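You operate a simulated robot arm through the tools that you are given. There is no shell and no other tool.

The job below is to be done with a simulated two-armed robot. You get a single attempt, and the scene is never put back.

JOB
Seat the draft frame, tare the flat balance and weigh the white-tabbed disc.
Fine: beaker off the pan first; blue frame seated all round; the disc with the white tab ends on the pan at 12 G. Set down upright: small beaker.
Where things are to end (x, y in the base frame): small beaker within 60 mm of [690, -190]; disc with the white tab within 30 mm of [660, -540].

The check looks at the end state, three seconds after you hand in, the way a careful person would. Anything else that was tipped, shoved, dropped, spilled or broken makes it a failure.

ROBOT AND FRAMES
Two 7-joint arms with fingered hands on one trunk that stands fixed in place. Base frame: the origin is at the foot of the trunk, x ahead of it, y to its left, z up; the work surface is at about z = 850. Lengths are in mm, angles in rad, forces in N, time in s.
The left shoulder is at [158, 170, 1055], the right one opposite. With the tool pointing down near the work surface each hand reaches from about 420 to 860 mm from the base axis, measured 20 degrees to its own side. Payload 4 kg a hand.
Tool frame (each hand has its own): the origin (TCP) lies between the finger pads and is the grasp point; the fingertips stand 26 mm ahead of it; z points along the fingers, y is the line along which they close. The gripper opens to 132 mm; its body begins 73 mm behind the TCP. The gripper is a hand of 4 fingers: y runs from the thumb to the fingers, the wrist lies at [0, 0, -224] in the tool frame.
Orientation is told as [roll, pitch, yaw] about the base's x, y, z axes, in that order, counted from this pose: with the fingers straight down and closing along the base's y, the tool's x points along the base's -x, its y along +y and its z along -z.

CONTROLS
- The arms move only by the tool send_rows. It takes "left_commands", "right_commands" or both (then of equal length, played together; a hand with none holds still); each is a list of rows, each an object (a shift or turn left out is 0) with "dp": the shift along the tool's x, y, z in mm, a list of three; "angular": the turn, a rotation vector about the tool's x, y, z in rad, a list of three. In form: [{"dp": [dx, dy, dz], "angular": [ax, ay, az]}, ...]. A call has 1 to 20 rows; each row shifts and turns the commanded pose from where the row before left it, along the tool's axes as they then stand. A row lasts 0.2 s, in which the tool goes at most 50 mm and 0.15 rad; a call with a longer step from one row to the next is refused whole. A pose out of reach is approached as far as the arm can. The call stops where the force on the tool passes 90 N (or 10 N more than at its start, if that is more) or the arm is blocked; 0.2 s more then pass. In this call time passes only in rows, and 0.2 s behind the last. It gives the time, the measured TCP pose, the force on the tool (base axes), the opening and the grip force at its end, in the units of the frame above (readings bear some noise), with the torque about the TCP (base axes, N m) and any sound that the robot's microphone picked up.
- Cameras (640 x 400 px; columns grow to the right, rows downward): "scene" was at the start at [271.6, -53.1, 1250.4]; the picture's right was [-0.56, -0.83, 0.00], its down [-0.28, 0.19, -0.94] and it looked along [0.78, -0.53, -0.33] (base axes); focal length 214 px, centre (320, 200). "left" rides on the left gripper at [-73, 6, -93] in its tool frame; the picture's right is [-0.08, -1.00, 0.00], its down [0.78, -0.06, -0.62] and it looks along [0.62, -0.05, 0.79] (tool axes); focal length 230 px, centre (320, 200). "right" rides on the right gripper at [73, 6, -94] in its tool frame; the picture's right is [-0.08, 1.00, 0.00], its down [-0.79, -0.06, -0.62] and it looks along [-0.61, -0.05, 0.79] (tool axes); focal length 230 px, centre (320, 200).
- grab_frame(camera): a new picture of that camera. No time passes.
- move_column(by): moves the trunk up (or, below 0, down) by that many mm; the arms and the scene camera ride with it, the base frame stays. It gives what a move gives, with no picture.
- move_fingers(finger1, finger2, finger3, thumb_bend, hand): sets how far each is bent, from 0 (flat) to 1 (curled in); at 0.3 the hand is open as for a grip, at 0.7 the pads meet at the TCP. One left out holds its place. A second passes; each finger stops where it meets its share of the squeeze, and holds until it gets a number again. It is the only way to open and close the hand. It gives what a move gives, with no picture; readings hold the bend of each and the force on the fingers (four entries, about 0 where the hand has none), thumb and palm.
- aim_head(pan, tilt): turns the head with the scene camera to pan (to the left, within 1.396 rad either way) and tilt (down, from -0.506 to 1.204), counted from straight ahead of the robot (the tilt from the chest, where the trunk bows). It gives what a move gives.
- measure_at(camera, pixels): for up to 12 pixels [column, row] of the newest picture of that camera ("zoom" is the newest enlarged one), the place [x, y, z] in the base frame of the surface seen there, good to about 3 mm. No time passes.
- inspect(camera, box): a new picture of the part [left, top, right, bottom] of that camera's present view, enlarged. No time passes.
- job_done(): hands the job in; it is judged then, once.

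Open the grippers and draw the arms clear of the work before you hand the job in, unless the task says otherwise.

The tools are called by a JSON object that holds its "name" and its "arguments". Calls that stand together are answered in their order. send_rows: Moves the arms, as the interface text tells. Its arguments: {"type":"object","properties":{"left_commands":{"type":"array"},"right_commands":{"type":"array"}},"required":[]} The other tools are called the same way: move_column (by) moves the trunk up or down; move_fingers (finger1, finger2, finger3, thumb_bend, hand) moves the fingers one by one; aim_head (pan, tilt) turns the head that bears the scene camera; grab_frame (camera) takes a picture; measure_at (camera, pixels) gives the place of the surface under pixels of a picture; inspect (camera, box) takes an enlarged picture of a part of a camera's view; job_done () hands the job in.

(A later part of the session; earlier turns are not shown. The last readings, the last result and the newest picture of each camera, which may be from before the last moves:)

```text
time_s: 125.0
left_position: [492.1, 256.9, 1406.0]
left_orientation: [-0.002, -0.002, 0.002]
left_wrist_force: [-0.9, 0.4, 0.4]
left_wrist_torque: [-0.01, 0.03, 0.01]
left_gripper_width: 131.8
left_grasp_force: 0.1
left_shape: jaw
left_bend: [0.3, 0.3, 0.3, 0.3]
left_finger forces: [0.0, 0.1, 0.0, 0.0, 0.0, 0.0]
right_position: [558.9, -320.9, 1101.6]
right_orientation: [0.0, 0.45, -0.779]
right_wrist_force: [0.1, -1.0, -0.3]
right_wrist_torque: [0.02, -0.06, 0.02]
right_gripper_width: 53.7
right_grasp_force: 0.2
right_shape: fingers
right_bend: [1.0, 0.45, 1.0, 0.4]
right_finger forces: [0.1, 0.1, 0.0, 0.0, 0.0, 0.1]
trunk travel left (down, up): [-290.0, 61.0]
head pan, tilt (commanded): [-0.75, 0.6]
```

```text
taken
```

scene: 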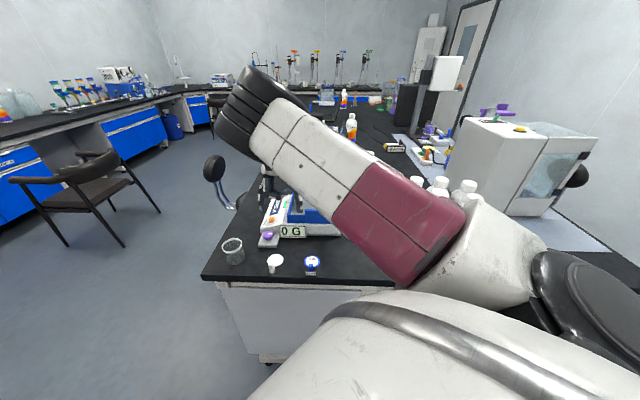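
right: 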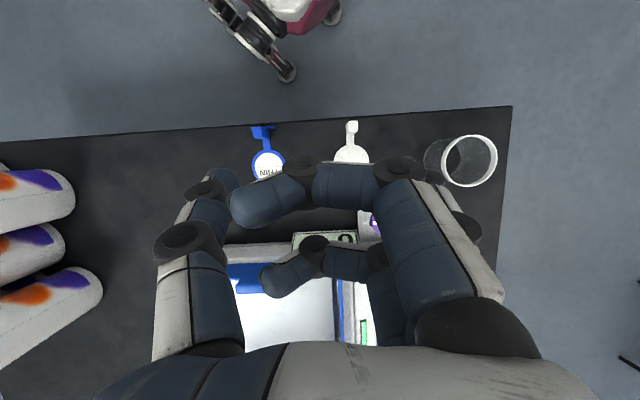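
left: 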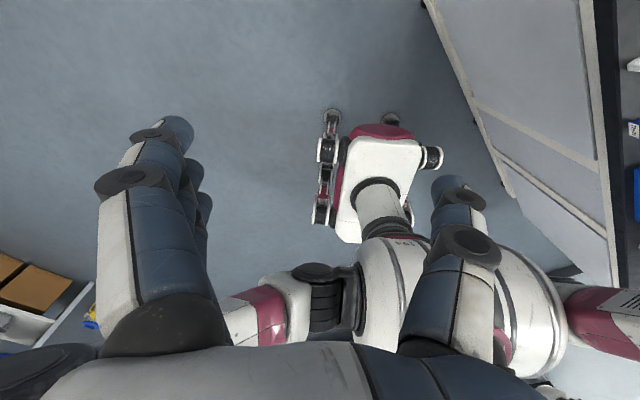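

With the tilt the lag is gone: [559,-321,1102], orientation exact. I measure where the curled fingers, thumb and middle finger lie relative to the TCP.

{"name": "measure_at", "arguments": {"camera": "right", "pixels": [[250, 205], [300, 190], [345, 185], [395, 170], [275, 280], [310, 262], [350, 262], [215, 180], [200, 190], [210, 215], [350, 150], [352, 125]]}}

```text
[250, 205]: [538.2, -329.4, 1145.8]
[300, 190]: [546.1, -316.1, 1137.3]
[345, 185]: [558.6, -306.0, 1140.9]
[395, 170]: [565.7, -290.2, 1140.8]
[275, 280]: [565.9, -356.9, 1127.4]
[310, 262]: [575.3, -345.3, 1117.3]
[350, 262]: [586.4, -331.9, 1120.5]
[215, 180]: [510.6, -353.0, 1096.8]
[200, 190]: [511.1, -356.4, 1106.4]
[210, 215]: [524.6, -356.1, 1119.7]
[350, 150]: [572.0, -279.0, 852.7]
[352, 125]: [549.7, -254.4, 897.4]
```

The curled fingers lie above TCP level, so only the thumb and middle fingertip reach low. I move over the tab to z≈960.

{"name": "send_rows", "arguments": {"right_commands": [{"dp": [-3.5, 9.1, 37.5]}, {"dp": [-3.5, 9.1, 37.5]}, {"dp": [-3.5, 9.1, 37.5]}, {"dp": [-3.3, 9.1, 37.5]}, {"dp": [0, 0, 0]}]}}

{"name": "grab_frame", "arguments": {"camera": "right"}}

{"name": "grab_frame", "arguments": {"camera": "scene"}}

```text
time_s: 126.2
left_position: [492.9, 256.4, 1406.5]
left_orientation: [-0.002, -0.001, 0.001]
left_wrist_force: [-0.4, -0.7, -0.6]
left_wrist_torque: [-0.01, 0.0, 0.02]
left_gripper_width: 131.7
left_grasp_force: 0.0
left_shape: jaw
left_bend: [0.3, 0.3, 0.3, 0.3]
left_finger forces: [0.0, 0.1, 0.0, 0.1, 0.1, 0.0]
right_position: [547.9, -257.6, 959.9]
right_orientation: [-0.001, 0.449, -0.781]
right_wrist_force: [-0.4, 0.0, -0.4]
right_wrist_torque: [-0.01, 0.0, 0.0]
right_gripper_width: 53.6
right_grasp_force: 0.1
right_shape: fingers
right_bend: [1.0, 0.45, 1.0, 0.4]
right_finger forces: [0.0, 0.1, 0.0, 0.1, 0.0, 0.0]
trunk travel left (down, up): [-290.0, 61.0]
head pan, tilt (commanded): [-0.75, 0.6]
```

```text
taken
```

right: 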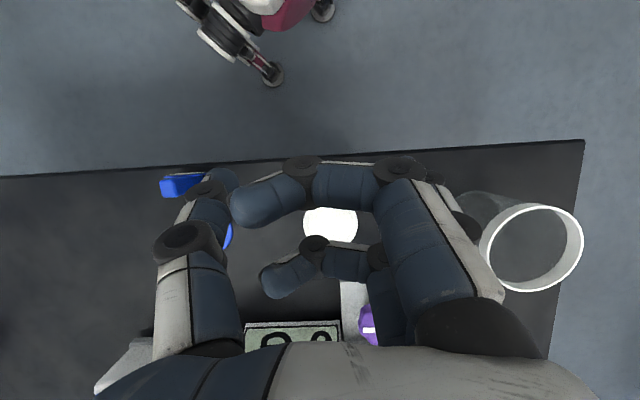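

```text
taken
```

scene: 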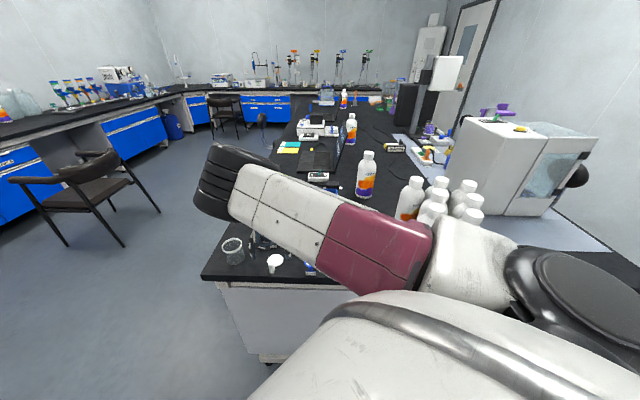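

No lag: TCP at [548,-257.6,960]. The tab is hidden under the curled finger in the hand view, so I check from the scene camera.

{"name": "inspect", "arguments": {"camera": "scene", "box": [220, 210, 330, 290]}}

{"name": "grab_frame", "arguments": {"camera": "left"}}

```text
5.00 times, centred on (275, 250) of scene
```

zoom: 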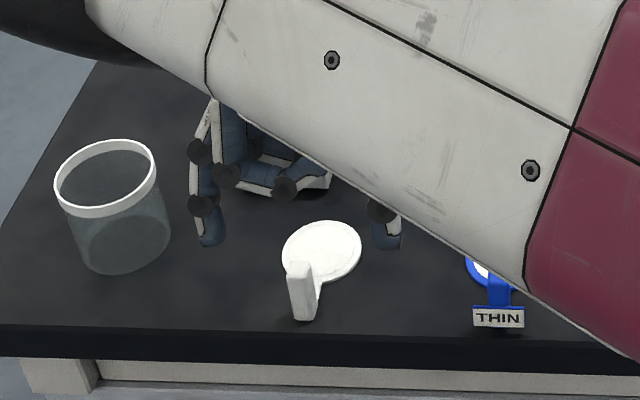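

```text
taken
```

left: 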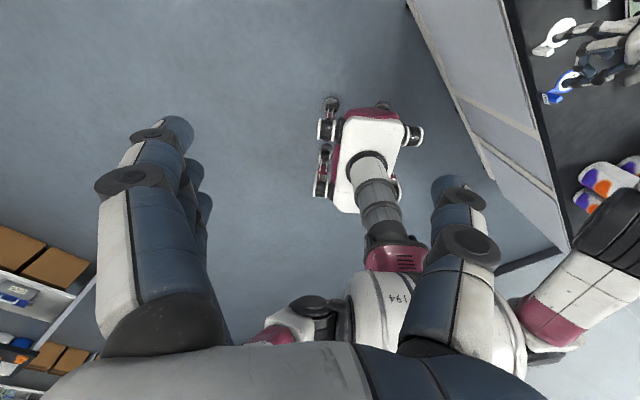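

The middle finger (210,240) and the thumb (388,243) straddle the tab (300,280) symmetrically in this view. I measure the tips to check the depth alignment too.

{"name": "measure_at", "arguments": {"camera": "zoom", "pixels": [[210, 236], [215, 225], [388, 240], [385, 232], [300, 275], [302, 310], [295, 268], [310, 265], [320, 245]]}}

```text
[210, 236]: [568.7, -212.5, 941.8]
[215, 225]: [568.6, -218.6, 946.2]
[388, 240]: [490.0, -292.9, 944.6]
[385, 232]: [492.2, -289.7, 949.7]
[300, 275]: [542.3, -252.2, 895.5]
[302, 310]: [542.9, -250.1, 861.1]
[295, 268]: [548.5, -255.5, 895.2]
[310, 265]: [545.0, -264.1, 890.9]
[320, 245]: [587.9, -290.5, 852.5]
```

The TCP is within about 1–2 mm of the tab's centre in both directions. I descend 76 mm straight down to z≈884 with the thumb and finger on either side.

{"name": "send_rows", "arguments": {"right_commands": [{"dp": [-11, 0, 22.8]}, {"dp": [-11, 0, 22.8]}, {"dp": [-8, 0, 16.5]}, {"dp": [0, 0, 0]}]}}

{"name": "inspect", "arguments": {"camera": "scene", "box": [220, 210, 330, 290]}}

{"name": "grab_frame", "arguments": {"camera": "right"}}

```text
time_s: 127.2
left_position: [492.3, 256.9, 1406.7]
left_orientation: [-0.002, -0.001, 0.003]
left_wrist_force: [-0.5, 0.6, 0.2]
left_wrist_torque: [-0.03, 0.0, -0.05]
left_gripper_width: 131.8
left_grasp_force: 0.1
left_shape: jaw
left_bend: [0.3, 0.3, 0.3, 0.3]
left_finger forces: [0.0, 0.0, 0.1, 0.0, 0.0, 0.1]
right_position: [547.3, -256.4, 889.4]
right_orientation: [0.001, 0.449, -0.779]
right_wrist_force: [0.5, 0.0, 0.8]
right_wrist_torque: [0.0, -0.04, -0.03]
right_gripper_width: 53.4
right_grasp_force: 0.0
right_shape: fingers
right_bend: [1.0, 0.45, 1.0, 0.4]
right_finger forces: [0.0, 0.1, 0.0, 0.1, 0.0, 0.0]
trunk travel left (down, up): [-290.0, 61.0]
head pan, tilt (commanded): [-0.75, 0.6]
```

```text
5.00 times, centred on (275, 250) of scene
```

zoom: 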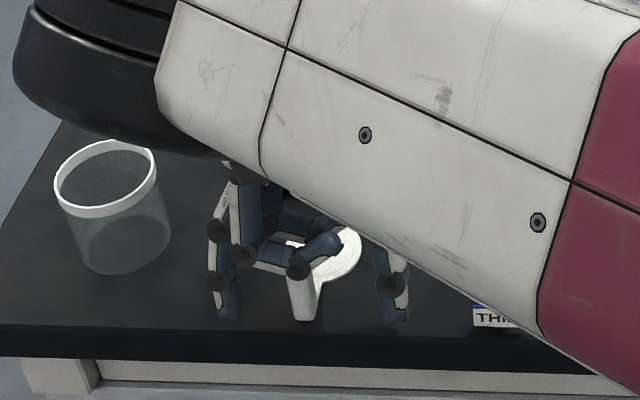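

```text
taken
```

right: 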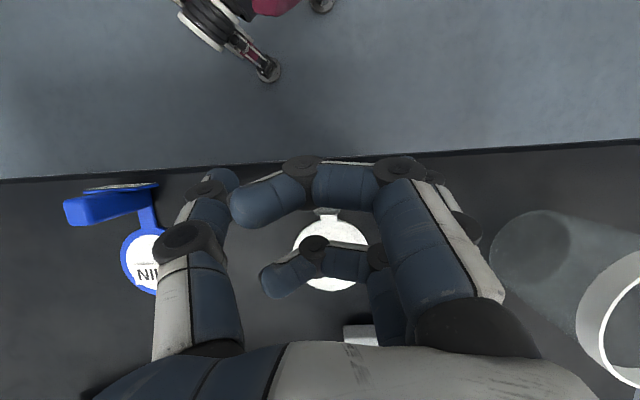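

Everything is clear and z≈889. I lower 5 mm more and then close the thumb and middle finger gently on the tab.

{"name": "send_rows", "arguments": {"right_commands": [{"dp": [-2.2, 0, 4.5]}]}}

{"name": "move_fingers", "arguments": {"hand": "right", "finger2": 0.6, "thumb_bend": 0.6}}

{"name": "inspect", "arguments": {"camera": "scene", "box": [220, 210, 330, 290]}}

{"name": "grab_frame", "arguments": {"camera": "right"}}

```text
time_s: 127.6
left_position: [492.0, 256.2, 1406.1]
left_orientation: [-0.002, -0.002, 0.002]
left_wrist_force: [-0.3, -0.3, -0.3]
left_wrist_torque: [0.01, 0.01, -0.02]
left_gripper_width: 131.9
left_grasp_force: 0.0
left_shape: jaw
left_bend: [0.3, 0.3, 0.3, 0.3]
left_finger forces: [0.1, 0.0, 0.0, 0.0, 0.0, 0.0]
right_position: [546.7, -257.2, 885.6]
right_orientation: [0.001, 0.448, -0.778]
right_wrist_force: [-0.6, 0.3, -0.8]
right_wrist_torque: [-0.01, -0.01, -0.01]
right_gripper_width: 53.7
right_grasp_force: 0.1
right_shape: fingers
right_bend: [1.0, 0.45, 1.0, 0.4]
right_finger forces: [0.0, 0.0, 0.0, 0.1, 0.0, 0.0]
trunk travel left (down, up): [-290.0, 61.0]
head pan, tilt (commanded): [-0.75, 0.6]
```

```text
time_s: 128.6
left_position: [492.7, 256.3, 1405.3]
left_orientation: [-0.001, -0.001, 0.003]
left_wrist_force: [-0.4, 0.3, 0.4]
left_wrist_torque: [0.03, 0.01, -0.01]
left_gripper_width: 131.6
left_grasp_force: 0.1
left_shape: jaw
left_bend: [0.3, 0.3, 0.3, 0.3]
left_finger forces: [0.0, 0.1, 0.0, 0.0, 0.0, 0.0]
right_position: [546.4, -256.8, 887.1]
right_orientation: [0.001, 0.447, -0.78]
right_wrist_force: [0.5, 0.3, -0.6]
right_wrist_torque: [-0.01, -0.02, 0.02]
right_gripper_width: 42.3
right_grasp_force: 0.1
right_shape: fingers
right_bend: [1.0, 0.6, 1.0, 0.6]
right_finger forces: [0.0, 0.0, 0.0, 0.0, 0.0, 0.0]
trunk travel left (down, up): [-290.0, 61.0]
head pan, tilt (commanded): [-0.75, 0.6]
```

```text
5.00 times, centred on (275, 250) of scene
```

zoom: 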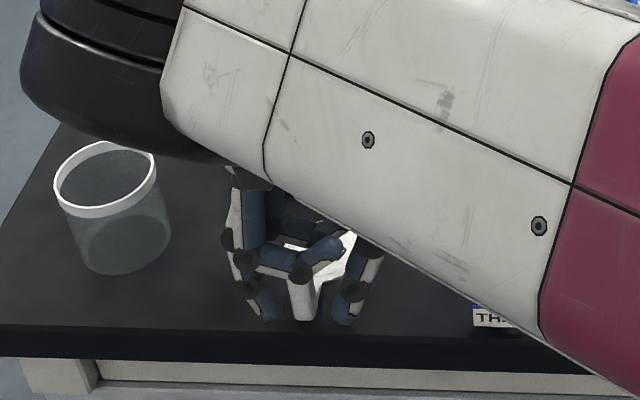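

```text
taken
```

right: 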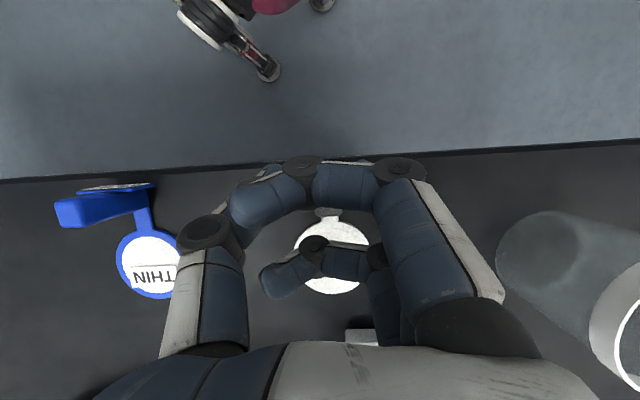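

Finger and thumb are nearing the tab from both sides with no contact yet. I close further.

{"name": "move_fingers", "arguments": {"hand": "right", "finger2": 0.66, "thumb_bend": 0.66}}

{"name": "inspect", "arguments": {"camera": "scene", "box": [240, 230, 320, 290]}}

```text
time_s: 129.6
left_position: [492.8, 257.3, 1406.1]
left_orientation: [-0.001, -0.001, 0.002]
left_wrist_force: [-0.5, -0.5, 0.5]
left_wrist_torque: [-0.01, 0.0, 0.0]
left_gripper_width: 131.7
left_grasp_force: 0.1
left_shape: jaw
left_bend: [0.3, 0.3, 0.3, 0.3]
left_finger forces: [0.0, 0.1, 0.0, 0.0, 0.1, 0.0]
right_position: [546.2, -257.0, 886.5]
right_orientation: [0.0, 0.448, -0.78]
right_wrist_force: [0.3, 1.2, 0.0]
right_wrist_torque: [-0.01, -0.03, 0.01]
right_gripper_width: 40.1
right_grasp_force: 0.5
right_shape: fingers
right_bend: [1.0, 0.66, 1.0, 0.66]
right_finger forces: [0.0, 0.1, 0.0, 0.0, 0.1, 0.0]
trunk travel left (down, up): [-290.0, 61.0]
head pan, tilt (commanded): [-0.75, 0.6]
```

```text
6.67 times, centred on (280, 260) of scene
```

zoom: 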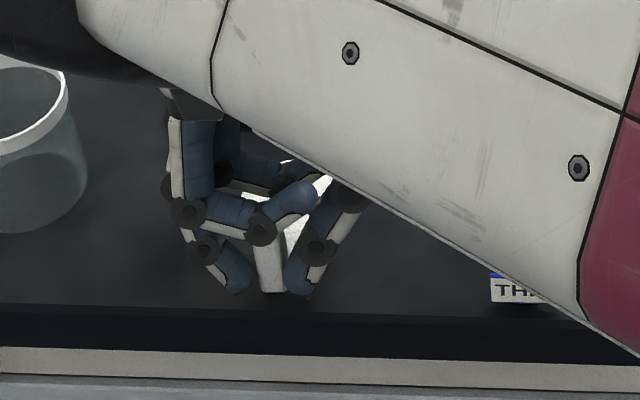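

The thumb is almost on the tab while the finger still has a gap, so I shift the hand 4 mm toward the thumb side and then close on it.

{"name": "send_rows", "arguments": {"right_commands": [{"dp": [0, -4, 0]}]}}

{"name": "move_fingers", "arguments": {"hand": "right", "finger2": 0.71, "thumb_bend": 0.69}}

{"name": "inspect", "arguments": {"camera": "scene", "box": [240, 230, 320, 290]}}

```text
time_s: 130.0
left_position: [492.6, 256.8, 1406.6]
left_orientation: [-0.003, -0.002, 0.0]
left_wrist_force: [-0.6, -0.3, 0.0]
left_wrist_torque: [-0.02, -0.03, 0.01]
left_gripper_width: 131.9
left_grasp_force: 0.0
left_shape: jaw
left_bend: [0.3, 0.3, 0.3, 0.3]
left_finger forces: [0.0, 0.1, 0.0, 0.0, 0.1, 0.0]
right_position: [544.2, -260.5, 884.9]
right_orientation: [0.0, 0.45, -0.779]
right_wrist_force: [-0.5, 0.1, 0.0]
right_wrist_torque: [-0.02, -0.03, 0.01]
right_gripper_width: 40.4
right_grasp_force: 0.1
right_shape: fingers
right_bend: [1.0, 0.66, 1.0, 0.66]
right_finger forces: [0.0, 0.1, 0.0, 0.1, 0.1, 0.0]
trunk travel left (down, up): [-290.0, 61.0]
head pan, tilt (commanded): [-0.75, 0.6]
```

```text
time_s: 131.0
left_position: [492.0, 255.7, 1406.5]
left_orientation: [-0.004, -0.002, 0.001]
left_wrist_force: [0.4, 1.0, 0.2]
left_wrist_torque: [0.01, 0.04, -0.01]
left_gripper_width: 131.8
left_grasp_force: 0.1
left_shape: jaw
left_bend: [0.3, 0.3, 0.3, 0.3]
left_finger forces: [0.1, 0.0, 0.0, 0.0, 0.1, 0.0]
right_position: [545.3, -262.1, 884.8]
right_orientation: [0.001, 0.448, -0.779]
right_wrist_force: [-0.2, 0.0, -0.8]
right_wrist_torque: [0.02, 0.0, 0.0]
right_gripper_width: 39.5
right_grasp_force: 3.3
right_shape: fingers
right_bend: [1.0, 0.68, 1.0, 0.68]
right_finger forces: [0.0, 3.3, 0.0, 0.0, 2.8, 0.0]
trunk travel left (down, up): [-290.0, 61.0]
head pan, tilt (commanded): [-0.75, 0.6]
```

```text
6.67 times, centred on (280, 260) of scene
```

zoom: 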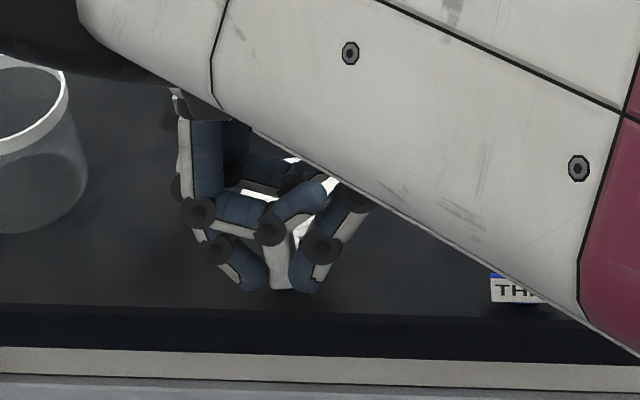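

Gripped: 3.3 N on the finger and 2.8 N on the thumb. I firm up a little and lift 20 mm.

{"name": "move_fingers", "arguments": {"hand": "right", "finger2": 0.76, "thumb_bend": 0.72}}

{"name": "send_rows", "arguments": {"right_commands": [{"dp": [2.2, 0, -4.5]}, {"dp": [4.4, 0, -9]}, {"dp": [4.4, 0, -9]}]}}

{"name": "inspect", "arguments": {"camera": "scene", "box": [230, 210, 330, 290]}}

{"name": "grab_frame", "arguments": {"camera": "right"}}

```text
time_s: 132.0
left_position: [492.4, 256.3, 1405.5]
left_orientation: [-0.002, -0.002, 0.002]
left_wrist_force: [-0.3, -0.5, 0.0]
left_wrist_torque: [0.0, -0.01, -0.02]
left_gripper_width: 131.9
left_grasp_force: 0.1
left_shape: jaw
left_bend: [0.3, 0.3, 0.3, 0.3]
left_finger forces: [0.0, 0.0, 0.0, 0.1, 0.0, 0.0]
right_position: [544.7, -261.4, 886.1]
right_orientation: [0.002, 0.448, -0.781]
right_wrist_force: [-0.2, -0.3, 0.5]
right_wrist_torque: [-0.02, 0.0, 0.02]
right_gripper_width: 38.7
right_grasp_force: 0.0
right_shape: fingers
right_bend: [1.0, 0.74, 1.0, 0.71]
right_finger forces: [0.0, 0.1, 0.1, 0.1, 0.1, 0.0]
trunk travel left (down, up): [-290.0, 61.0]
head pan, tilt (commanded): [-0.75, 0.6]
```

```text
time_s: 132.8
left_position: [492.1, 257.2, 1406.3]
left_orientation: [-0.005, -0.003, 0.001]
left_wrist_force: [-0.2, 0.6, -1.0]
left_wrist_torque: [0.0, 0.01, 0.01]
left_gripper_width: 131.7
left_grasp_force: 0.1
left_shape: jaw
left_bend: [0.3, 0.3, 0.3, 0.3]
left_finger forces: [0.0, 0.0, 0.0, 0.1, 0.0, 0.0]
right_position: [544.2, -261.1, 911.6]
right_orientation: [0.0, 0.449, -0.78]
right_wrist_force: [0.1, 0.7, -0.6]
right_wrist_torque: [0.02, 0.02, 0.01]
right_gripper_width: 38.7
right_grasp_force: 0.0
right_shape: fingers
right_bend: [1.0, 0.74, 1.0, 0.71]
right_finger forces: [0.0, 0.0, 0.0, 0.0, 0.0, 0.0]
trunk travel left (down, up): [-290.0, 61.0]
head pan, tilt (commanded): [-0.75, 0.6]
```

```text
5.00 times, centred on (280, 250) of scene
```

zoom: 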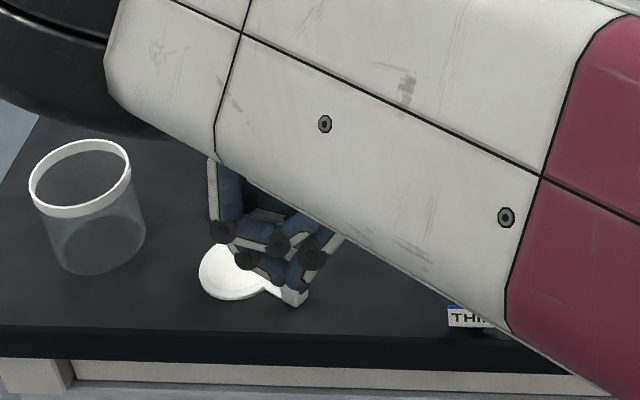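

```text
taken
```

right: 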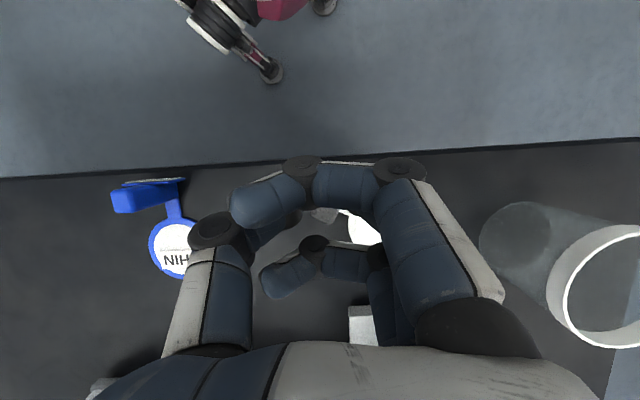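

The tab slipped out of the pinch: the tips gripped it off-centre and the disc swivelled, though it still lies flat on the table. I open, rise and look at its new pose.

{"name": "move_fingers", "arguments": {"hand": "right", "finger2": 0.55, "thumb_bend": 0.55}}

{"name": "send_rows", "arguments": {"right_commands": [{"dp": [11, 0, -22.5]}, {"dp": [13, 0, -27]}, {"dp": [17.4, 0, -36]}, {"dp": [0, 0, 0]}]}}

{"name": "grab_frame", "arguments": {"camera": "right"}}

{"name": "inspect", "arguments": {"camera": "scene", "box": [220, 220, 330, 290]}}

```text
time_s: 133.8
left_position: [492.9, 256.1, 1405.6]
left_orientation: [-0.002, -0.002, 0.001]
left_wrist_force: [-0.5, -0.2, -0.1]
left_wrist_torque: [0.05, 0.04, -0.01]
left_gripper_width: 132.0
left_grasp_force: 0.0
left_shape: jaw
left_bend: [0.3, 0.3, 0.3, 0.3]
left_finger forces: [0.0, 0.1, 0.0, 0.0, 0.0, 0.0]
right_position: [544.2, -261.3, 910.3]
right_orientation: [0.0, 0.448, -0.782]
right_wrist_force: [0.1, 0.4, 0.0]
right_wrist_torque: [0.03, 0.03, -0.01]
right_gripper_width: 44.9
right_grasp_force: 0.1
right_shape: fingers
right_bend: [1.0, 0.55, 1.0, 0.55]
right_finger forces: [0.0, 0.0, 0.0, 0.0, 0.1, 0.0]
trunk travel left (down, up): [-290.0, 61.0]
head pan, tilt (commanded): [-0.75, 0.6]
```

```text
time_s: 134.8
left_position: [494.0, 257.6, 1406.1]
left_orientation: [-0.002, -0.002, 0.002]
left_wrist_force: [0.3, 0.6, 0.2]
left_wrist_torque: [0.01, 0.01, -0.03]
left_gripper_width: 131.9
left_grasp_force: 0.0
left_shape: jaw
left_bend: [0.3, 0.3, 0.3, 0.3]
left_finger forces: [0.0, 0.0, 0.0, 0.0, 0.0, 0.0]
right_position: [543.2, -268.7, 1008.2]
right_orientation: [-0.002, 0.453, -0.798]
right_wrist_force: [0.0, -0.4, -0.3]
right_wrist_torque: [0.0, 0.01, -0.01]
right_gripper_width: 44.9
right_grasp_force: 0.0
right_shape: fingers
right_bend: [1.0, 0.55, 1.0, 0.55]
right_finger forces: [0.0, 0.0, 0.1, 0.0, 0.0, 0.0]
trunk travel left (down, up): [-290.0, 61.0]
head pan, tilt (commanded): [-0.75, 0.6]
```

```text
taken
```

right: 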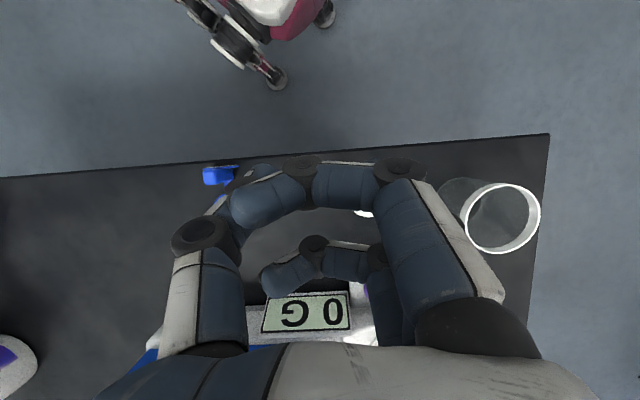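

```text
5.71 times, centred on (275, 255) of scene
```

zoom: 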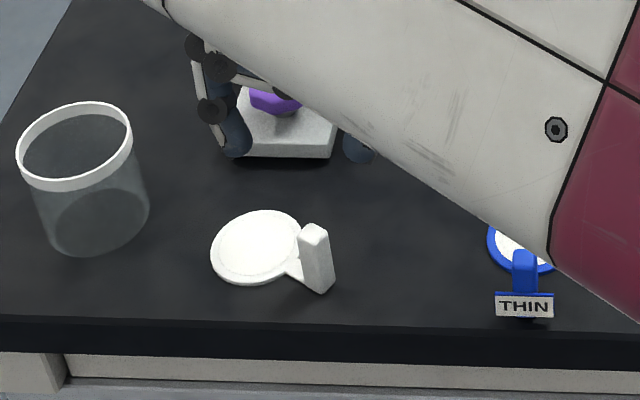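

The disc lies flat, now with its tab to the right in this view (313,255). I measure its new pose.

{"name": "measure_at", "arguments": {"camera": "zoom", "pixels": [[257, 245], [215, 245], [298, 240], [255, 212], [258, 280], [310, 228], [320, 228], [308, 260], [325, 265], [320, 288], [312, 280], [290, 268]]}}

```text
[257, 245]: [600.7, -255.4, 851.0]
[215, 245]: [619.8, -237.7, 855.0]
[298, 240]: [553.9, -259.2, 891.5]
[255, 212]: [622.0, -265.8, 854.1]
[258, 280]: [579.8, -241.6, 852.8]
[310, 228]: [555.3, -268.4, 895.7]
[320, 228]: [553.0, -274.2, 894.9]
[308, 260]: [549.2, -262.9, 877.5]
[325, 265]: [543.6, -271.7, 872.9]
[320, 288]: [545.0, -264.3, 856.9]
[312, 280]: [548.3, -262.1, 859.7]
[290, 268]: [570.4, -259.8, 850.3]
```

The disc's centre is now about [600.5,-254.5] and its tab is at [550,-269], pointing along 196°. I'll re-approach gripping the tab front-to-back, with the wrist tilted out toward -y; first I move to a free spot, straighten, and turn to yaw 1.85.

{"name": "send_rows", "arguments": {"right_commands": [{"dp": [-18.3, -26.9, -20.7]}, {"dp": [-18.3, -26.9, -20.7]}, {"dp": [-18.3, -26.9, -20.7]}, {"angular": [0, -0.15, 0]}, {"angular": [0, -0.15, 0]}, {"angular": [0, -0.15, 0]}, {"angular": [0, 0, -0.147]}, {"angular": [0, 0, -0.147]}, {"angular": [0, 0, -0.147]}, {"angular": [0, 0, -0.147]}, {"angular": [0, 0, -0.147]}, {"angular": [0, 0, -0.147]}, {"angular": [0, 0, -0.147]}, {"angular": [0, 0, -0.147]}, {"angular": [0, 0, -0.147]}]}}

{"name": "send_rows", "arguments": {"right_commands": [{"angular": [0, 0, -0.147]}, {"angular": [0, 0, -0.147]}, {"angular": [0, 0, -0.147]}, {"angular": [0, 0, -0.147]}, {"angular": [0, 0, -0.147]}, {"angular": [0, 0, -0.147]}, {"angular": [0, 0, -0.147]}, {"angular": [0, 0, -0.147]}, {"angular": [0, 0, -0.147]}, {"dp": [0, 0, 0]}]}}

```text
time_s: 138.0
left_position: [493.4, 255.4, 1406.8]
left_orientation: [-0.002, -0.004, 0.0]
left_wrist_force: [-0.3, -0.1, 0.8]
left_wrist_torque: [0.01, -0.03, -0.02]
left_gripper_width: 132.0
left_grasp_force: 0.1
left_shape: jaw
left_bend: [0.3, 0.3, 0.3, 0.3]
left_finger forces: [0.0, 0.0, 0.0, 0.1, 0.0, 0.0]
right_position: [536.3, -383.6, 1033.8]
right_orientation: [0.009, 0.004, 0.52]
right_wrist_force: [0.3, 0.4, 0.8]
right_wrist_torque: [-0.02, -0.01, -0.03]
right_gripper_width: 44.7
right_grasp_force: 0.1
right_shape: fingers
right_bend: [1.0, 0.55, 1.0, 0.55]
right_finger forces: [0.1, 0.1, 0.0, 0.0, 0.0, 0.0]
trunk travel left (down, up): [-290.0, 61.0]
head pan, tilt (commanded): [-0.75, 0.6]
```

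```text
time_s: 140.2
left_position: [493.1, 256.7, 1406.9]
left_orientation: [-0.001, -0.001, 0.002]
left_wrist_force: [0.1, 0.2, 0.9]
left_wrist_torque: [-0.01, -0.01, -0.01]
left_gripper_width: 132.1
left_grasp_force: 0.0
left_shape: jaw
left_bend: [0.3, 0.3, 0.3, 0.3]
left_finger forces: [0.1, 0.0, 0.0, 0.0, 0.1, 0.0]
right_position: [542.8, -372.2, 1038.1]
right_orientation: [-0.001, 0.0, 1.868]
right_wrist_force: [-0.4, 1.0, -0.6]
right_wrist_torque: [0.0, -0.01, 0.01]
right_gripper_width: 44.9
right_grasp_force: 0.0
right_shape: fingers
right_bend: [1.0, 0.55, 1.0, 0.55]
right_finger forces: [0.0, 0.0, 0.1, 0.0, 0.0, 0.0]
trunk travel left (down, up): [-290.0, 61.0]
head pan, tilt (commanded): [-0.75, 0.6]
```

Yaw 1.87 is reached and free. I tilt the hand 0.45 rad with the wrist toward -y, open finger and thumb a bit more, and move to above the tab.

{"name": "move_fingers", "arguments": {"hand": "right", "finger2": 0.45, "thumb_bend": 0.45}}

{"name": "send_rows", "arguments": {"right_commands": [{"angular": [0, -0.15, 0]}, {"angular": [0, -0.15, 0]}, {"angular": [0, -0.15, 0]}, {"dp": [-15.3, -12.4, 36.3]}, {"dp": [-15.3, -12.4, 36.3]}, {"dp": [-15.3, -12.4, 36.3]}, {"dp": [0, 0, 0]}]}}

{"name": "grab_frame", "arguments": {"camera": "right"}}

{"name": "inspect", "arguments": {"camera": "scene", "box": [210, 200, 330, 290]}}

```text
time_s: 141.2
left_position: [492.6, 256.4, 1406.8]
left_orientation: [-0.002, -0.001, 0.001]
left_wrist_force: [-0.3, -0.2, 0.2]
left_wrist_torque: [-0.02, 0.02, -0.01]
left_gripper_width: 131.8
left_grasp_force: 0.0
left_shape: jaw
left_bend: [0.3, 0.3, 0.3, 0.3]
left_finger forces: [0.0, 0.1, 0.0, 0.1, 0.0, 0.0]
right_position: [542.0, -372.1, 1038.4]
right_orientation: [-0.002, 0.0, 1.866]
right_wrist_force: [-0.5, 0.9, 0.1]
right_wrist_torque: [-0.01, 0.02, 0.0]
right_gripper_width: 50.4
right_grasp_force: 0.1
right_shape: fingers
right_bend: [1.0, 0.45, 1.0, 0.45]
right_finger forces: [0.1, 0.0, 0.0, 0.0, 0.0, 0.0]
trunk travel left (down, up): [-290.0, 61.0]
head pan, tilt (commanded): [-0.75, 0.6]
```

```text
time_s: 142.8
left_position: [491.4, 254.7, 1407.1]
left_orientation: [0.0, -0.002, 0.003]
left_wrist_force: [0.1, -0.7, 0.6]
left_wrist_torque: [0.03, -0.02, -0.01]
left_gripper_width: 131.8
left_grasp_force: 0.1
left_shape: jaw
left_bend: [0.3, 0.3, 0.3, 0.3]
left_finger forces: [0.0, 0.0, 0.1, 0.0, 0.0, 0.0]
right_position: [549.7, -275.5, 960.0]
right_orientation: [-0.002, -0.45, 1.867]
right_wrist_force: [0.4, 0.3, 0.2]
right_wrist_torque: [0.03, -0.01, 0.01]
right_gripper_width: 50.4
right_grasp_force: 0.0
right_shape: fingers
right_bend: [1.0, 0.45, 1.0, 0.45]
right_finger forces: [0.0, 0.0, 0.0, 0.1, 0.0, 0.1]
trunk travel left (down, up): [-290.0, 61.0]
head pan, tilt (commanded): [-0.75, 0.6]
```

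```text
taken
```

right: 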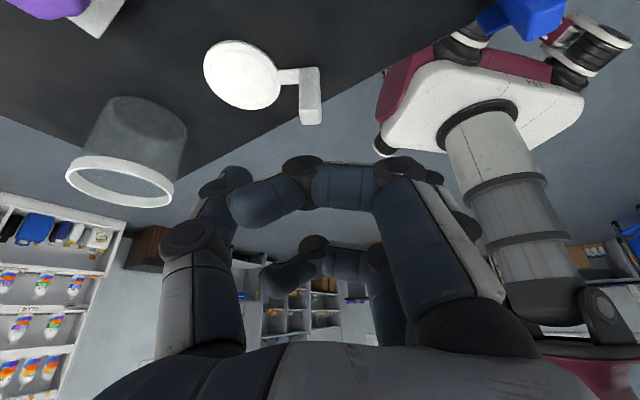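

```text
4.44 times, centred on (270, 245) of scene
```

zoom: 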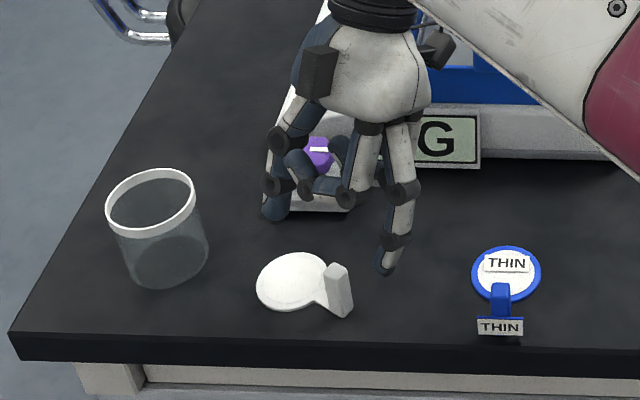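

Both cameras now show the tab clearly, at (310,95) in the hand view. I measure the tab and the fingertips.

{"name": "measure_at", "arguments": {"camera": "zoom", "pixels": [[275, 212], [270, 200], [386, 266], [390, 250], [338, 272], [345, 305], [330, 290], [345, 285], [290, 280]]}}

{"name": "measure_at", "arguments": {"camera": "right", "pixels": [[308, 72], [318, 95], [302, 95], [310, 115], [304, 120], [320, 118], [288, 76], [240, 75], [228, 175], [440, 185]]}}

{"name": "inspect", "arguments": {"camera": "right", "box": [180, 30, 400, 200]}}

```text
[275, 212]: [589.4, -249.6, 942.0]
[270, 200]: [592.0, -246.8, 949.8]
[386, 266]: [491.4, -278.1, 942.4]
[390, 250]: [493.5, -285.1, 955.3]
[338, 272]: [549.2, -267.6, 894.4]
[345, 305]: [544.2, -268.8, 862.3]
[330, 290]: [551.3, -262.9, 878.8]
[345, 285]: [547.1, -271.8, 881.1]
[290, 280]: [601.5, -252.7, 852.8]
```

```text
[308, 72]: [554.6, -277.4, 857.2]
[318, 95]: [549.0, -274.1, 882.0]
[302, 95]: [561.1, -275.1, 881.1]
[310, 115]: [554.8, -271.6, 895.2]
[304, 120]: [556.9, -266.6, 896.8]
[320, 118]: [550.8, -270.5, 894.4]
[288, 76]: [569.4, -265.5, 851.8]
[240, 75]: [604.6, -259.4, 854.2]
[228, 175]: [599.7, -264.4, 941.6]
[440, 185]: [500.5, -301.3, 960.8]
```

```text
2.35 times, centred on (290, 115) of right
```

zoom: 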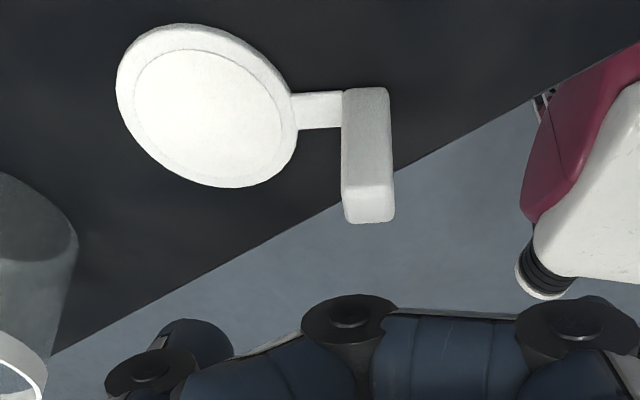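

The tab centre refines to about [552.3,-269], so I shift the hand about 6 mm toward the disc and descend to z≈905 for a check.

{"name": "send_rows", "arguments": {"right_commands": [{"dp": [13, -3, 24.3]}, {"dp": [13, -3, 24.3]}, {"dp": [0, 0, 0]}]}}

{"name": "inspect", "arguments": {"camera": "right", "box": [180, 60, 460, 260]}}

{"name": "inspect", "arguments": {"camera": "scene", "box": [210, 200, 330, 290]}}

```text
time_s: 143.6
left_position: [491.9, 256.3, 1406.2]
left_orientation: [-0.001, -0.001, 0.002]
left_wrist_force: [0.6, -0.7, 0.6]
left_wrist_torque: [-0.03, -0.01, 0.02]
left_gripper_width: 132.1
left_grasp_force: 0.0
left_shape: jaw
left_bend: [0.3, 0.3, 0.3, 0.3]
left_finger forces: [0.1, 0.1, 0.0, 0.0, 0.0, 0.1]
right_position: [557.7, -276.1, 905.6]
right_orientation: [0.001, -0.449, 1.864]
right_wrist_force: [0.5, -0.2, -0.7]
right_wrist_torque: [0.0, 0.03, 0.01]
right_gripper_width: 50.3
right_grasp_force: 0.0
right_shape: fingers
right_bend: [1.0, 0.45, 1.0, 0.45]
right_finger forces: [0.0, 0.0, 0.0, 0.0, 0.0, 0.0]
trunk travel left (down, up): [-290.0, 61.0]
head pan, tilt (commanded): [-0.75, 0.6]
```

```text
2.00 times, centred on (320, 160) of right
```

zoom: 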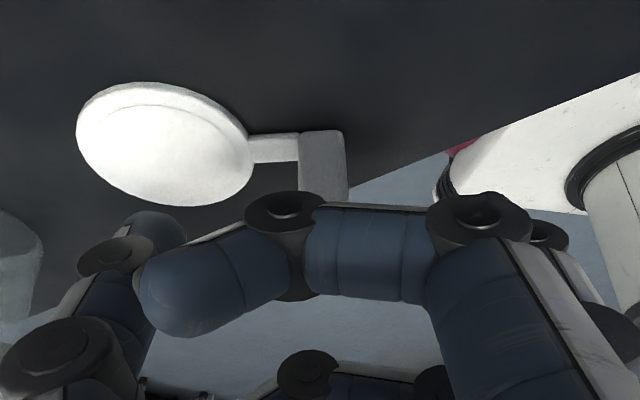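

```text
4.44 times, centred on (270, 245) of scene
```

zoom: 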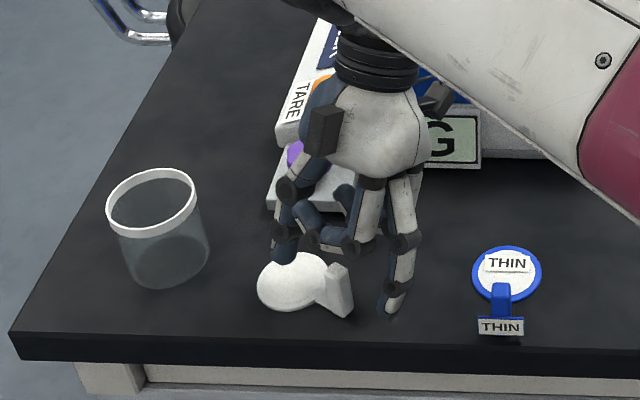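

The thumb is over the disc side and the finger outside the tab, with clearances as planned. I descend the last 15 mm and half-close.

{"name": "send_rows", "arguments": {"right_commands": [{"dp": [3.3, 0, 6.8]}, {"dp": [3.3, 0, 6.8]}, {"dp": [0, 0, 0]}]}}

{"name": "move_fingers", "arguments": {"hand": "right", "finger2": 0.6, "thumb_bend": 0.6}}

{"name": "inspect", "arguments": {"camera": "scene", "box": [240, 230, 320, 290]}}

{"name": "inspect", "arguments": {"camera": "right", "box": [180, 60, 460, 260]}}

```text
time_s: 144.4
left_position: [491.1, 256.5, 1406.3]
left_orientation: [-0.002, -0.002, 0.003]
left_wrist_force: [0.1, -0.1, -0.3]
left_wrist_torque: [0.02, -0.02, 0.01]
left_gripper_width: 132.0
left_grasp_force: 0.1
left_shape: jaw
left_bend: [0.3, 0.3, 0.3, 0.3]
left_finger forces: [0.0, 0.0, 0.0, 0.0, 0.1, 0.0]
right_position: [557.5, -276.1, 890.4]
right_orientation: [-0.001, -0.448, 1.865]
right_wrist_force: [-0.2, 0.3, 0.2]
right_wrist_torque: [0.0, 0.01, 0.0]
right_gripper_width: 50.5
right_grasp_force: 0.1
right_shape: fingers
right_bend: [1.0, 0.45, 1.0, 0.45]
right_finger forces: [0.0, 0.0, 0.1, 0.0, 0.1, 0.0]
trunk travel left (down, up): [-290.0, 61.0]
head pan, tilt (commanded): [-0.75, 0.6]
```

```text
time_s: 145.4
left_position: [492.6, 256.3, 1406.3]
left_orientation: [-0.002, -0.002, 0.002]
left_wrist_force: [0.0, -0.5, -0.1]
left_wrist_torque: [-0.03, 0.03, 0.0]
left_gripper_width: 131.8
left_grasp_force: 0.0
left_shape: jaw
left_bend: [0.3, 0.3, 0.3, 0.3]
left_finger forces: [0.0, 0.1, 0.1, 0.0, 0.1, 0.0]
right_position: [557.2, -277.1, 890.2]
right_orientation: [0.001, -0.448, 1.864]
right_wrist_force: [-0.4, 0.5, 0.3]
right_wrist_torque: [0.01, 0.0, 0.0]
right_gripper_width: 42.4
right_grasp_force: 0.0
right_shape: fingers
right_bend: [1.0, 0.6, 1.0, 0.6]
right_finger forces: [0.1, 0.0, 0.0, 0.1, 0.1, 0.0]
trunk travel left (down, up): [-290.0, 61.0]
head pan, tilt (commanded): [-0.75, 0.6]
```

```text
6.67 times, centred on (280, 260) of scene
```

zoom: 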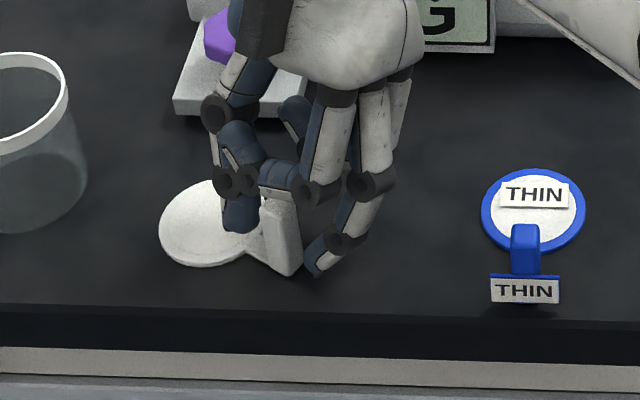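

```text
2.00 times, centred on (320, 160) of right
```

zoom: 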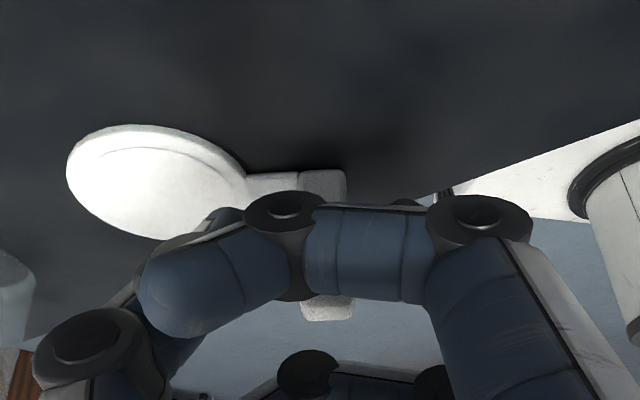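

Thumb and finger flank the tab nearly symmetrically. I close further in small steps.

{"name": "move_fingers", "arguments": {"hand": "right", "finger2": 0.66, "thumb_bend": 0.66}}

{"name": "inspect", "arguments": {"camera": "scene", "box": [240, 230, 320, 290]}}

```text
time_s: 146.4
left_position: [492.8, 255.9, 1406.6]
left_orientation: [-0.003, -0.003, 0.003]
left_wrist_force: [0.1, 0.1, 0.2]
left_wrist_torque: [-0.01, 0.02, -0.02]
left_gripper_width: 132.2
left_grasp_force: 0.0
left_shape: jaw
left_bend: [0.3, 0.3, 0.3, 0.3]
left_finger forces: [0.1, 0.0, 0.0, 0.0, 0.1, 0.2]
right_position: [556.1, -279.3, 891.3]
right_orientation: [-0.001, -0.447, 1.866]
right_wrist_force: [-0.1, -0.1, -0.4]
right_wrist_torque: [0.0, 0.01, 0.01]
right_gripper_width: 40.2
right_grasp_force: 0.3
right_shape: fingers
right_bend: [1.0, 0.65, 1.0, 0.66]
right_finger forces: [0.0, 0.3, 0.1, 0.0, 0.3, 0.1]
trunk travel left (down, up): [-290.0, 61.0]
head pan, tilt (commanded): [-0.75, 0.6]
```

```text
6.67 times, centred on (280, 260) of scene
```

zoom: 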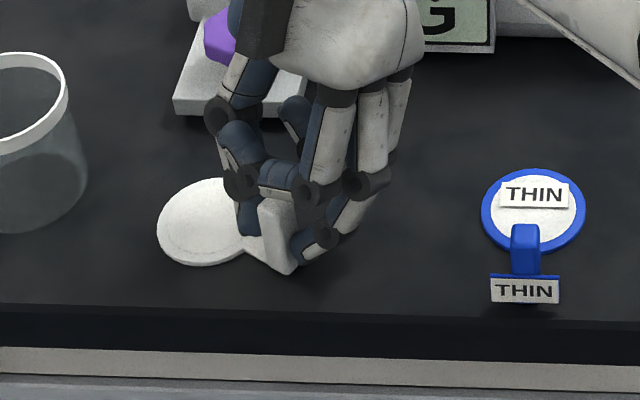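

Light contact of 0.3 N on both sides. I shift 2 mm toward the tab's middle and squeeze gently, watching whether the disc stays put.

{"name": "send_rows", "arguments": {"right_commands": [{"dp": [-1.8, 0, 0.9]}]}}

{"name": "move_fingers", "arguments": {"hand": "right", "finger2": 0.68, "thumb_bend": 0.68}}

{"name": "inspect", "arguments": {"camera": "scene", "box": [240, 230, 320, 290]}}

{"name": "inspect", "arguments": {"camera": "right", "box": [180, 60, 460, 260]}}

```text
time_s: 146.8
left_position: [492.5, 257.1, 1405.7]
left_orientation: [-0.002, -0.002, 0.002]
left_wrist_force: [0.4, 0.6, 0.2]
left_wrist_torque: [-0.02, 0.0, 0.0]
left_gripper_width: 132.0
left_grasp_force: 0.0
left_shape: jaw
left_bend: [0.3, 0.3, 0.3, 0.3]
left_finger forces: [0.0, 0.0, 0.1, 0.1, 0.0, 0.1]
right_position: [556.7, -274.8, 890.8]
right_orientation: [0.0, -0.447, 1.866]
right_wrist_force: [-0.4, -0.3, 0.4]
right_wrist_torque: [-0.01, 0.05, 0.0]
right_gripper_width: 40.3
right_grasp_force: 0.8
right_shape: fingers
right_bend: [1.0, 0.65, 1.0, 0.66]
right_finger forces: [0.0, 0.3, 0.0, 0.0, 0.4, 0.1]
trunk travel left (down, up): [-290.0, 61.0]
head pan, tilt (commanded): [-0.75, 0.6]
```

```text
time_s: 147.8
left_position: [492.8, 257.2, 1407.6]
left_orientation: [-0.001, -0.003, 0.001]
left_wrist_force: [0.1, 1.6, 0.2]
left_wrist_torque: [0.01, 0.01, -0.01]
left_gripper_width: 131.7
left_grasp_force: 0.1
left_shape: jaw
left_bend: [0.3, 0.3, 0.3, 0.3]
left_finger forces: [0.1, 0.0, 0.0, 0.0, 0.0, 0.0]
right_position: [557.0, -274.4, 890.0]
right_orientation: [-0.001, -0.449, 1.865]
right_wrist_force: [0.3, 0.5, -0.5]
right_wrist_torque: [-0.04, 0.03, 0.03]
right_gripper_width: 40.1
right_grasp_force: 1.0
right_shape: fingers
right_bend: [1.0, 0.66, 1.0, 0.67]
right_finger forces: [0.1, 1.7, 0.0, 0.0, 1.7, 0.0]
trunk travel left (down, up): [-290.0, 61.0]
head pan, tilt (commanded): [-0.75, 0.6]
```

```text
6.67 times, centred on (280, 260) of scene
```

zoom: 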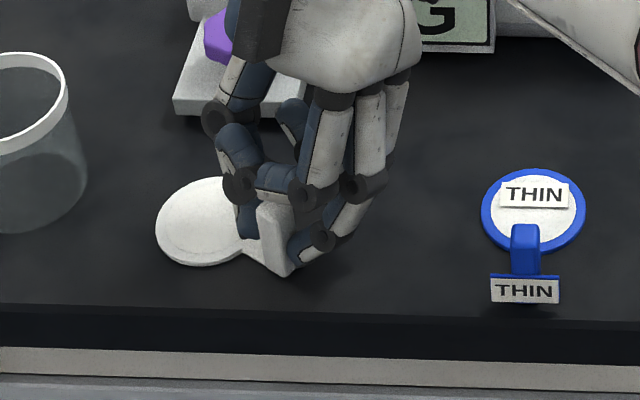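

```text
2.00 times, centred on (320, 160) of right
```

zoom: 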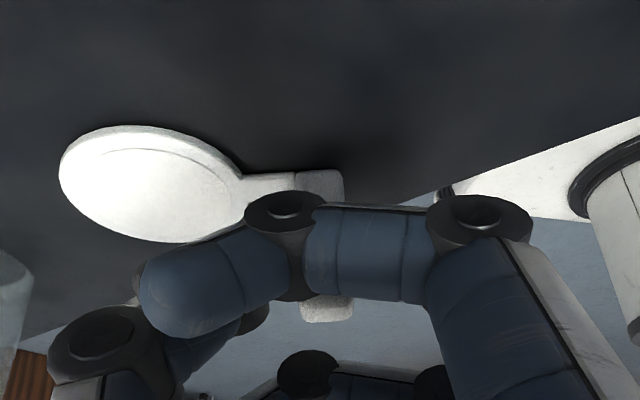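

1.7 N on each side and the disc has not swivelled. That is plenty for 12 g, so I add just a touch and lift slowly.

{"name": "move_fingers", "arguments": {"hand": "right", "finger2": 0.69, "thumb_bend": 0.69}}

{"name": "send_rows", "arguments": {"right_commands": [{"dp": [-1.3, 0, -2.7]}, {"dp": [-2.2, 0, -4.5]}, {"dp": [0, 0, 0]}]}}

{"name": "inspect", "arguments": {"camera": "scene", "box": [240, 230, 320, 290]}}

{"name": "inspect", "arguments": {"camera": "right", "box": [180, 60, 460, 260]}}

```text
time_s: 148.8
left_position: [493.2, 256.4, 1405.8]
left_orientation: [-0.004, -0.002, 0.002]
left_wrist_force: [0.1, -0.1, 0.4]
left_wrist_torque: [0.02, -0.04, 0.02]
left_gripper_width: 132.0
left_grasp_force: 0.1
left_shape: jaw
left_bend: [0.3, 0.3, 0.3, 0.3]
left_finger forces: [0.0, 0.0, 0.0, 0.1, 0.0, 0.1]
right_position: [557.9, -275.8, 890.2]
right_orientation: [0.0, -0.451, 1.867]
right_wrist_force: [-1.3, -0.5, -0.1]
right_wrist_torque: [-0.01, -0.02, 0.01]
right_gripper_width: 40.1
right_grasp_force: 2.8
right_shape: fingers
right_bend: [1.0, 0.66, 1.0, 0.68]
right_finger forces: [0.0, 2.6, 0.1, 0.1, 2.5, 0.1]
trunk travel left (down, up): [-290.0, 61.0]
head pan, tilt (commanded): [-0.75, 0.6]
```

```text
time_s: 149.6
left_position: [491.9, 257.0, 1406.3]
left_orientation: [-0.002, 0.0, 0.001]
left_wrist_force: [0.3, 0.2, -0.7]
left_wrist_torque: [0.0, 0.01, 0.03]
left_gripper_width: 131.8
left_grasp_force: 0.0
left_shape: jaw
left_bend: [0.3, 0.3, 0.3, 0.3]
left_finger forces: [0.1, 0.0, 0.0, 0.1, 0.0, 0.1]
right_position: [556.5, -276.3, 898.7]
right_orientation: [-0.001, -0.45, 1.865]
right_wrist_force: [0.0, 1.0, 0.5]
right_wrist_torque: [-0.02, 0.0, -0.01]
right_gripper_width: 39.7
right_grasp_force: 2.0
right_shape: fingers
right_bend: [1.0, 0.66, 1.0, 0.68]
right_finger forces: [0.0, 2.5, 0.0, 0.0, 2.5, 0.0]
trunk travel left (down, up): [-290.0, 61.0]
head pan, tilt (commanded): [-0.75, 0.6]
```

```text
6.67 times, centred on (280, 260) of scene
```

zoom: 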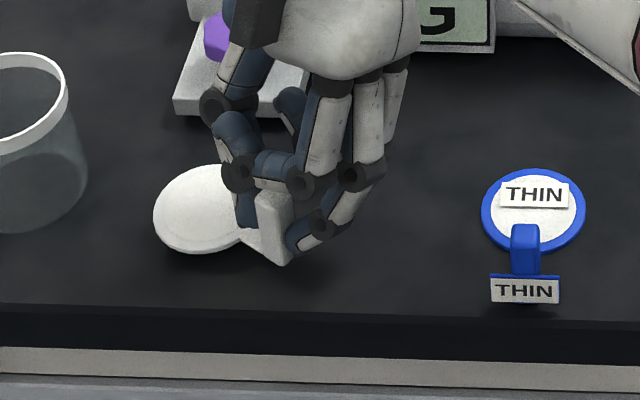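

```text
2.00 times, centred on (320, 160) of right
```

zoom: 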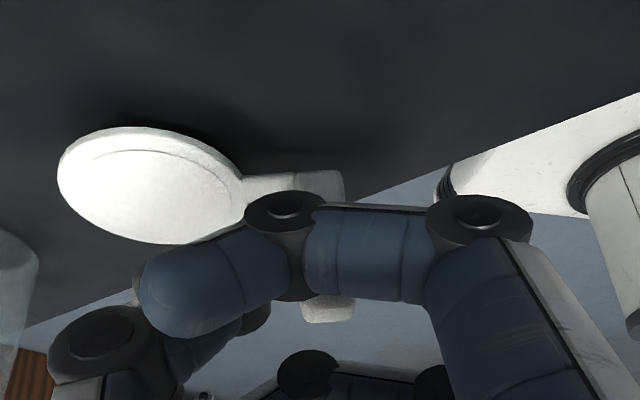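

The disc hangs level at 2.5 N grip. I raise it straight up 60 mm, then move out toward y=-380 while rising to 1060.

{"name": "send_rows", "arguments": {"right_commands": [{"dp": [-4.4, 0, -9]}, {"dp": [-8.7, 0, -18]}, {"dp": [-13, 0, -27]}, {"dp": [5, 5, -16]}, {"dp": [9, 9, -28]}, {"dp": [9, 9, -28]}, {"dp": [9, 9, -28]}, {"dp": [7, 6, -20]}, {"dp": [4, 3.5, -12]}]}}

{"name": "grab_frame", "arguments": {"camera": "right"}}

{"name": "inspect", "arguments": {"camera": "scene", "box": [200, 150, 340, 270]}}

```text
time_s: 151.6
left_position: [493.0, 256.4, 1406.5]
left_orientation: [-0.002, -0.001, 0.001]
left_wrist_force: [0.3, -0.7, 0.2]
left_wrist_torque: [0.03, 0.02, 0.01]
left_gripper_width: 131.8
left_grasp_force: 0.1
left_shape: jaw
left_bend: [0.3, 0.3, 0.3, 0.3]
left_finger forces: [0.0, 0.1, 0.1, 0.0, 0.0, 0.1]
right_position: [544.9, -378.5, 1059.0]
right_orientation: [0.0, -0.45, 1.865]
right_wrist_force: [-0.2, 0.9, -0.2]
right_wrist_torque: [-0.03, 0.0, 0.02]
right_gripper_width: 39.7
right_grasp_force: 3.5
right_shape: fingers
right_bend: [1.0, 0.66, 1.0, 0.68]
right_finger forces: [0.0, 2.4, 0.0, 0.0, 2.4, 0.0]
trunk travel left (down, up): [-290.0, 61.0]
head pan, tilt (commanded): [-0.75, 0.6]
```

```text
taken
```

right: 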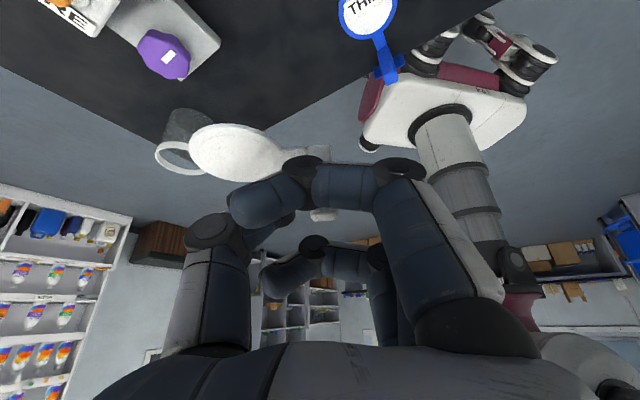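

```text
3.33 times, centred on (270, 210) of scene
```

zoom: 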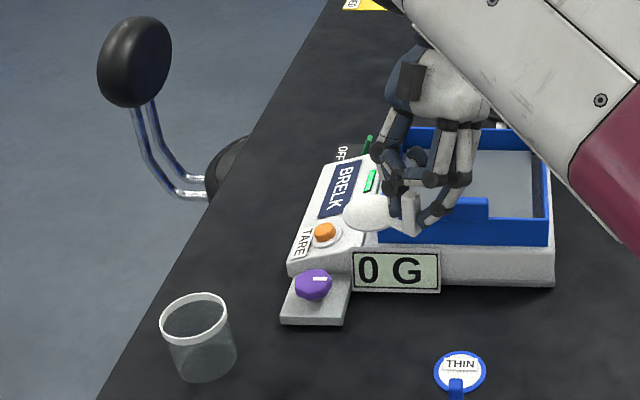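

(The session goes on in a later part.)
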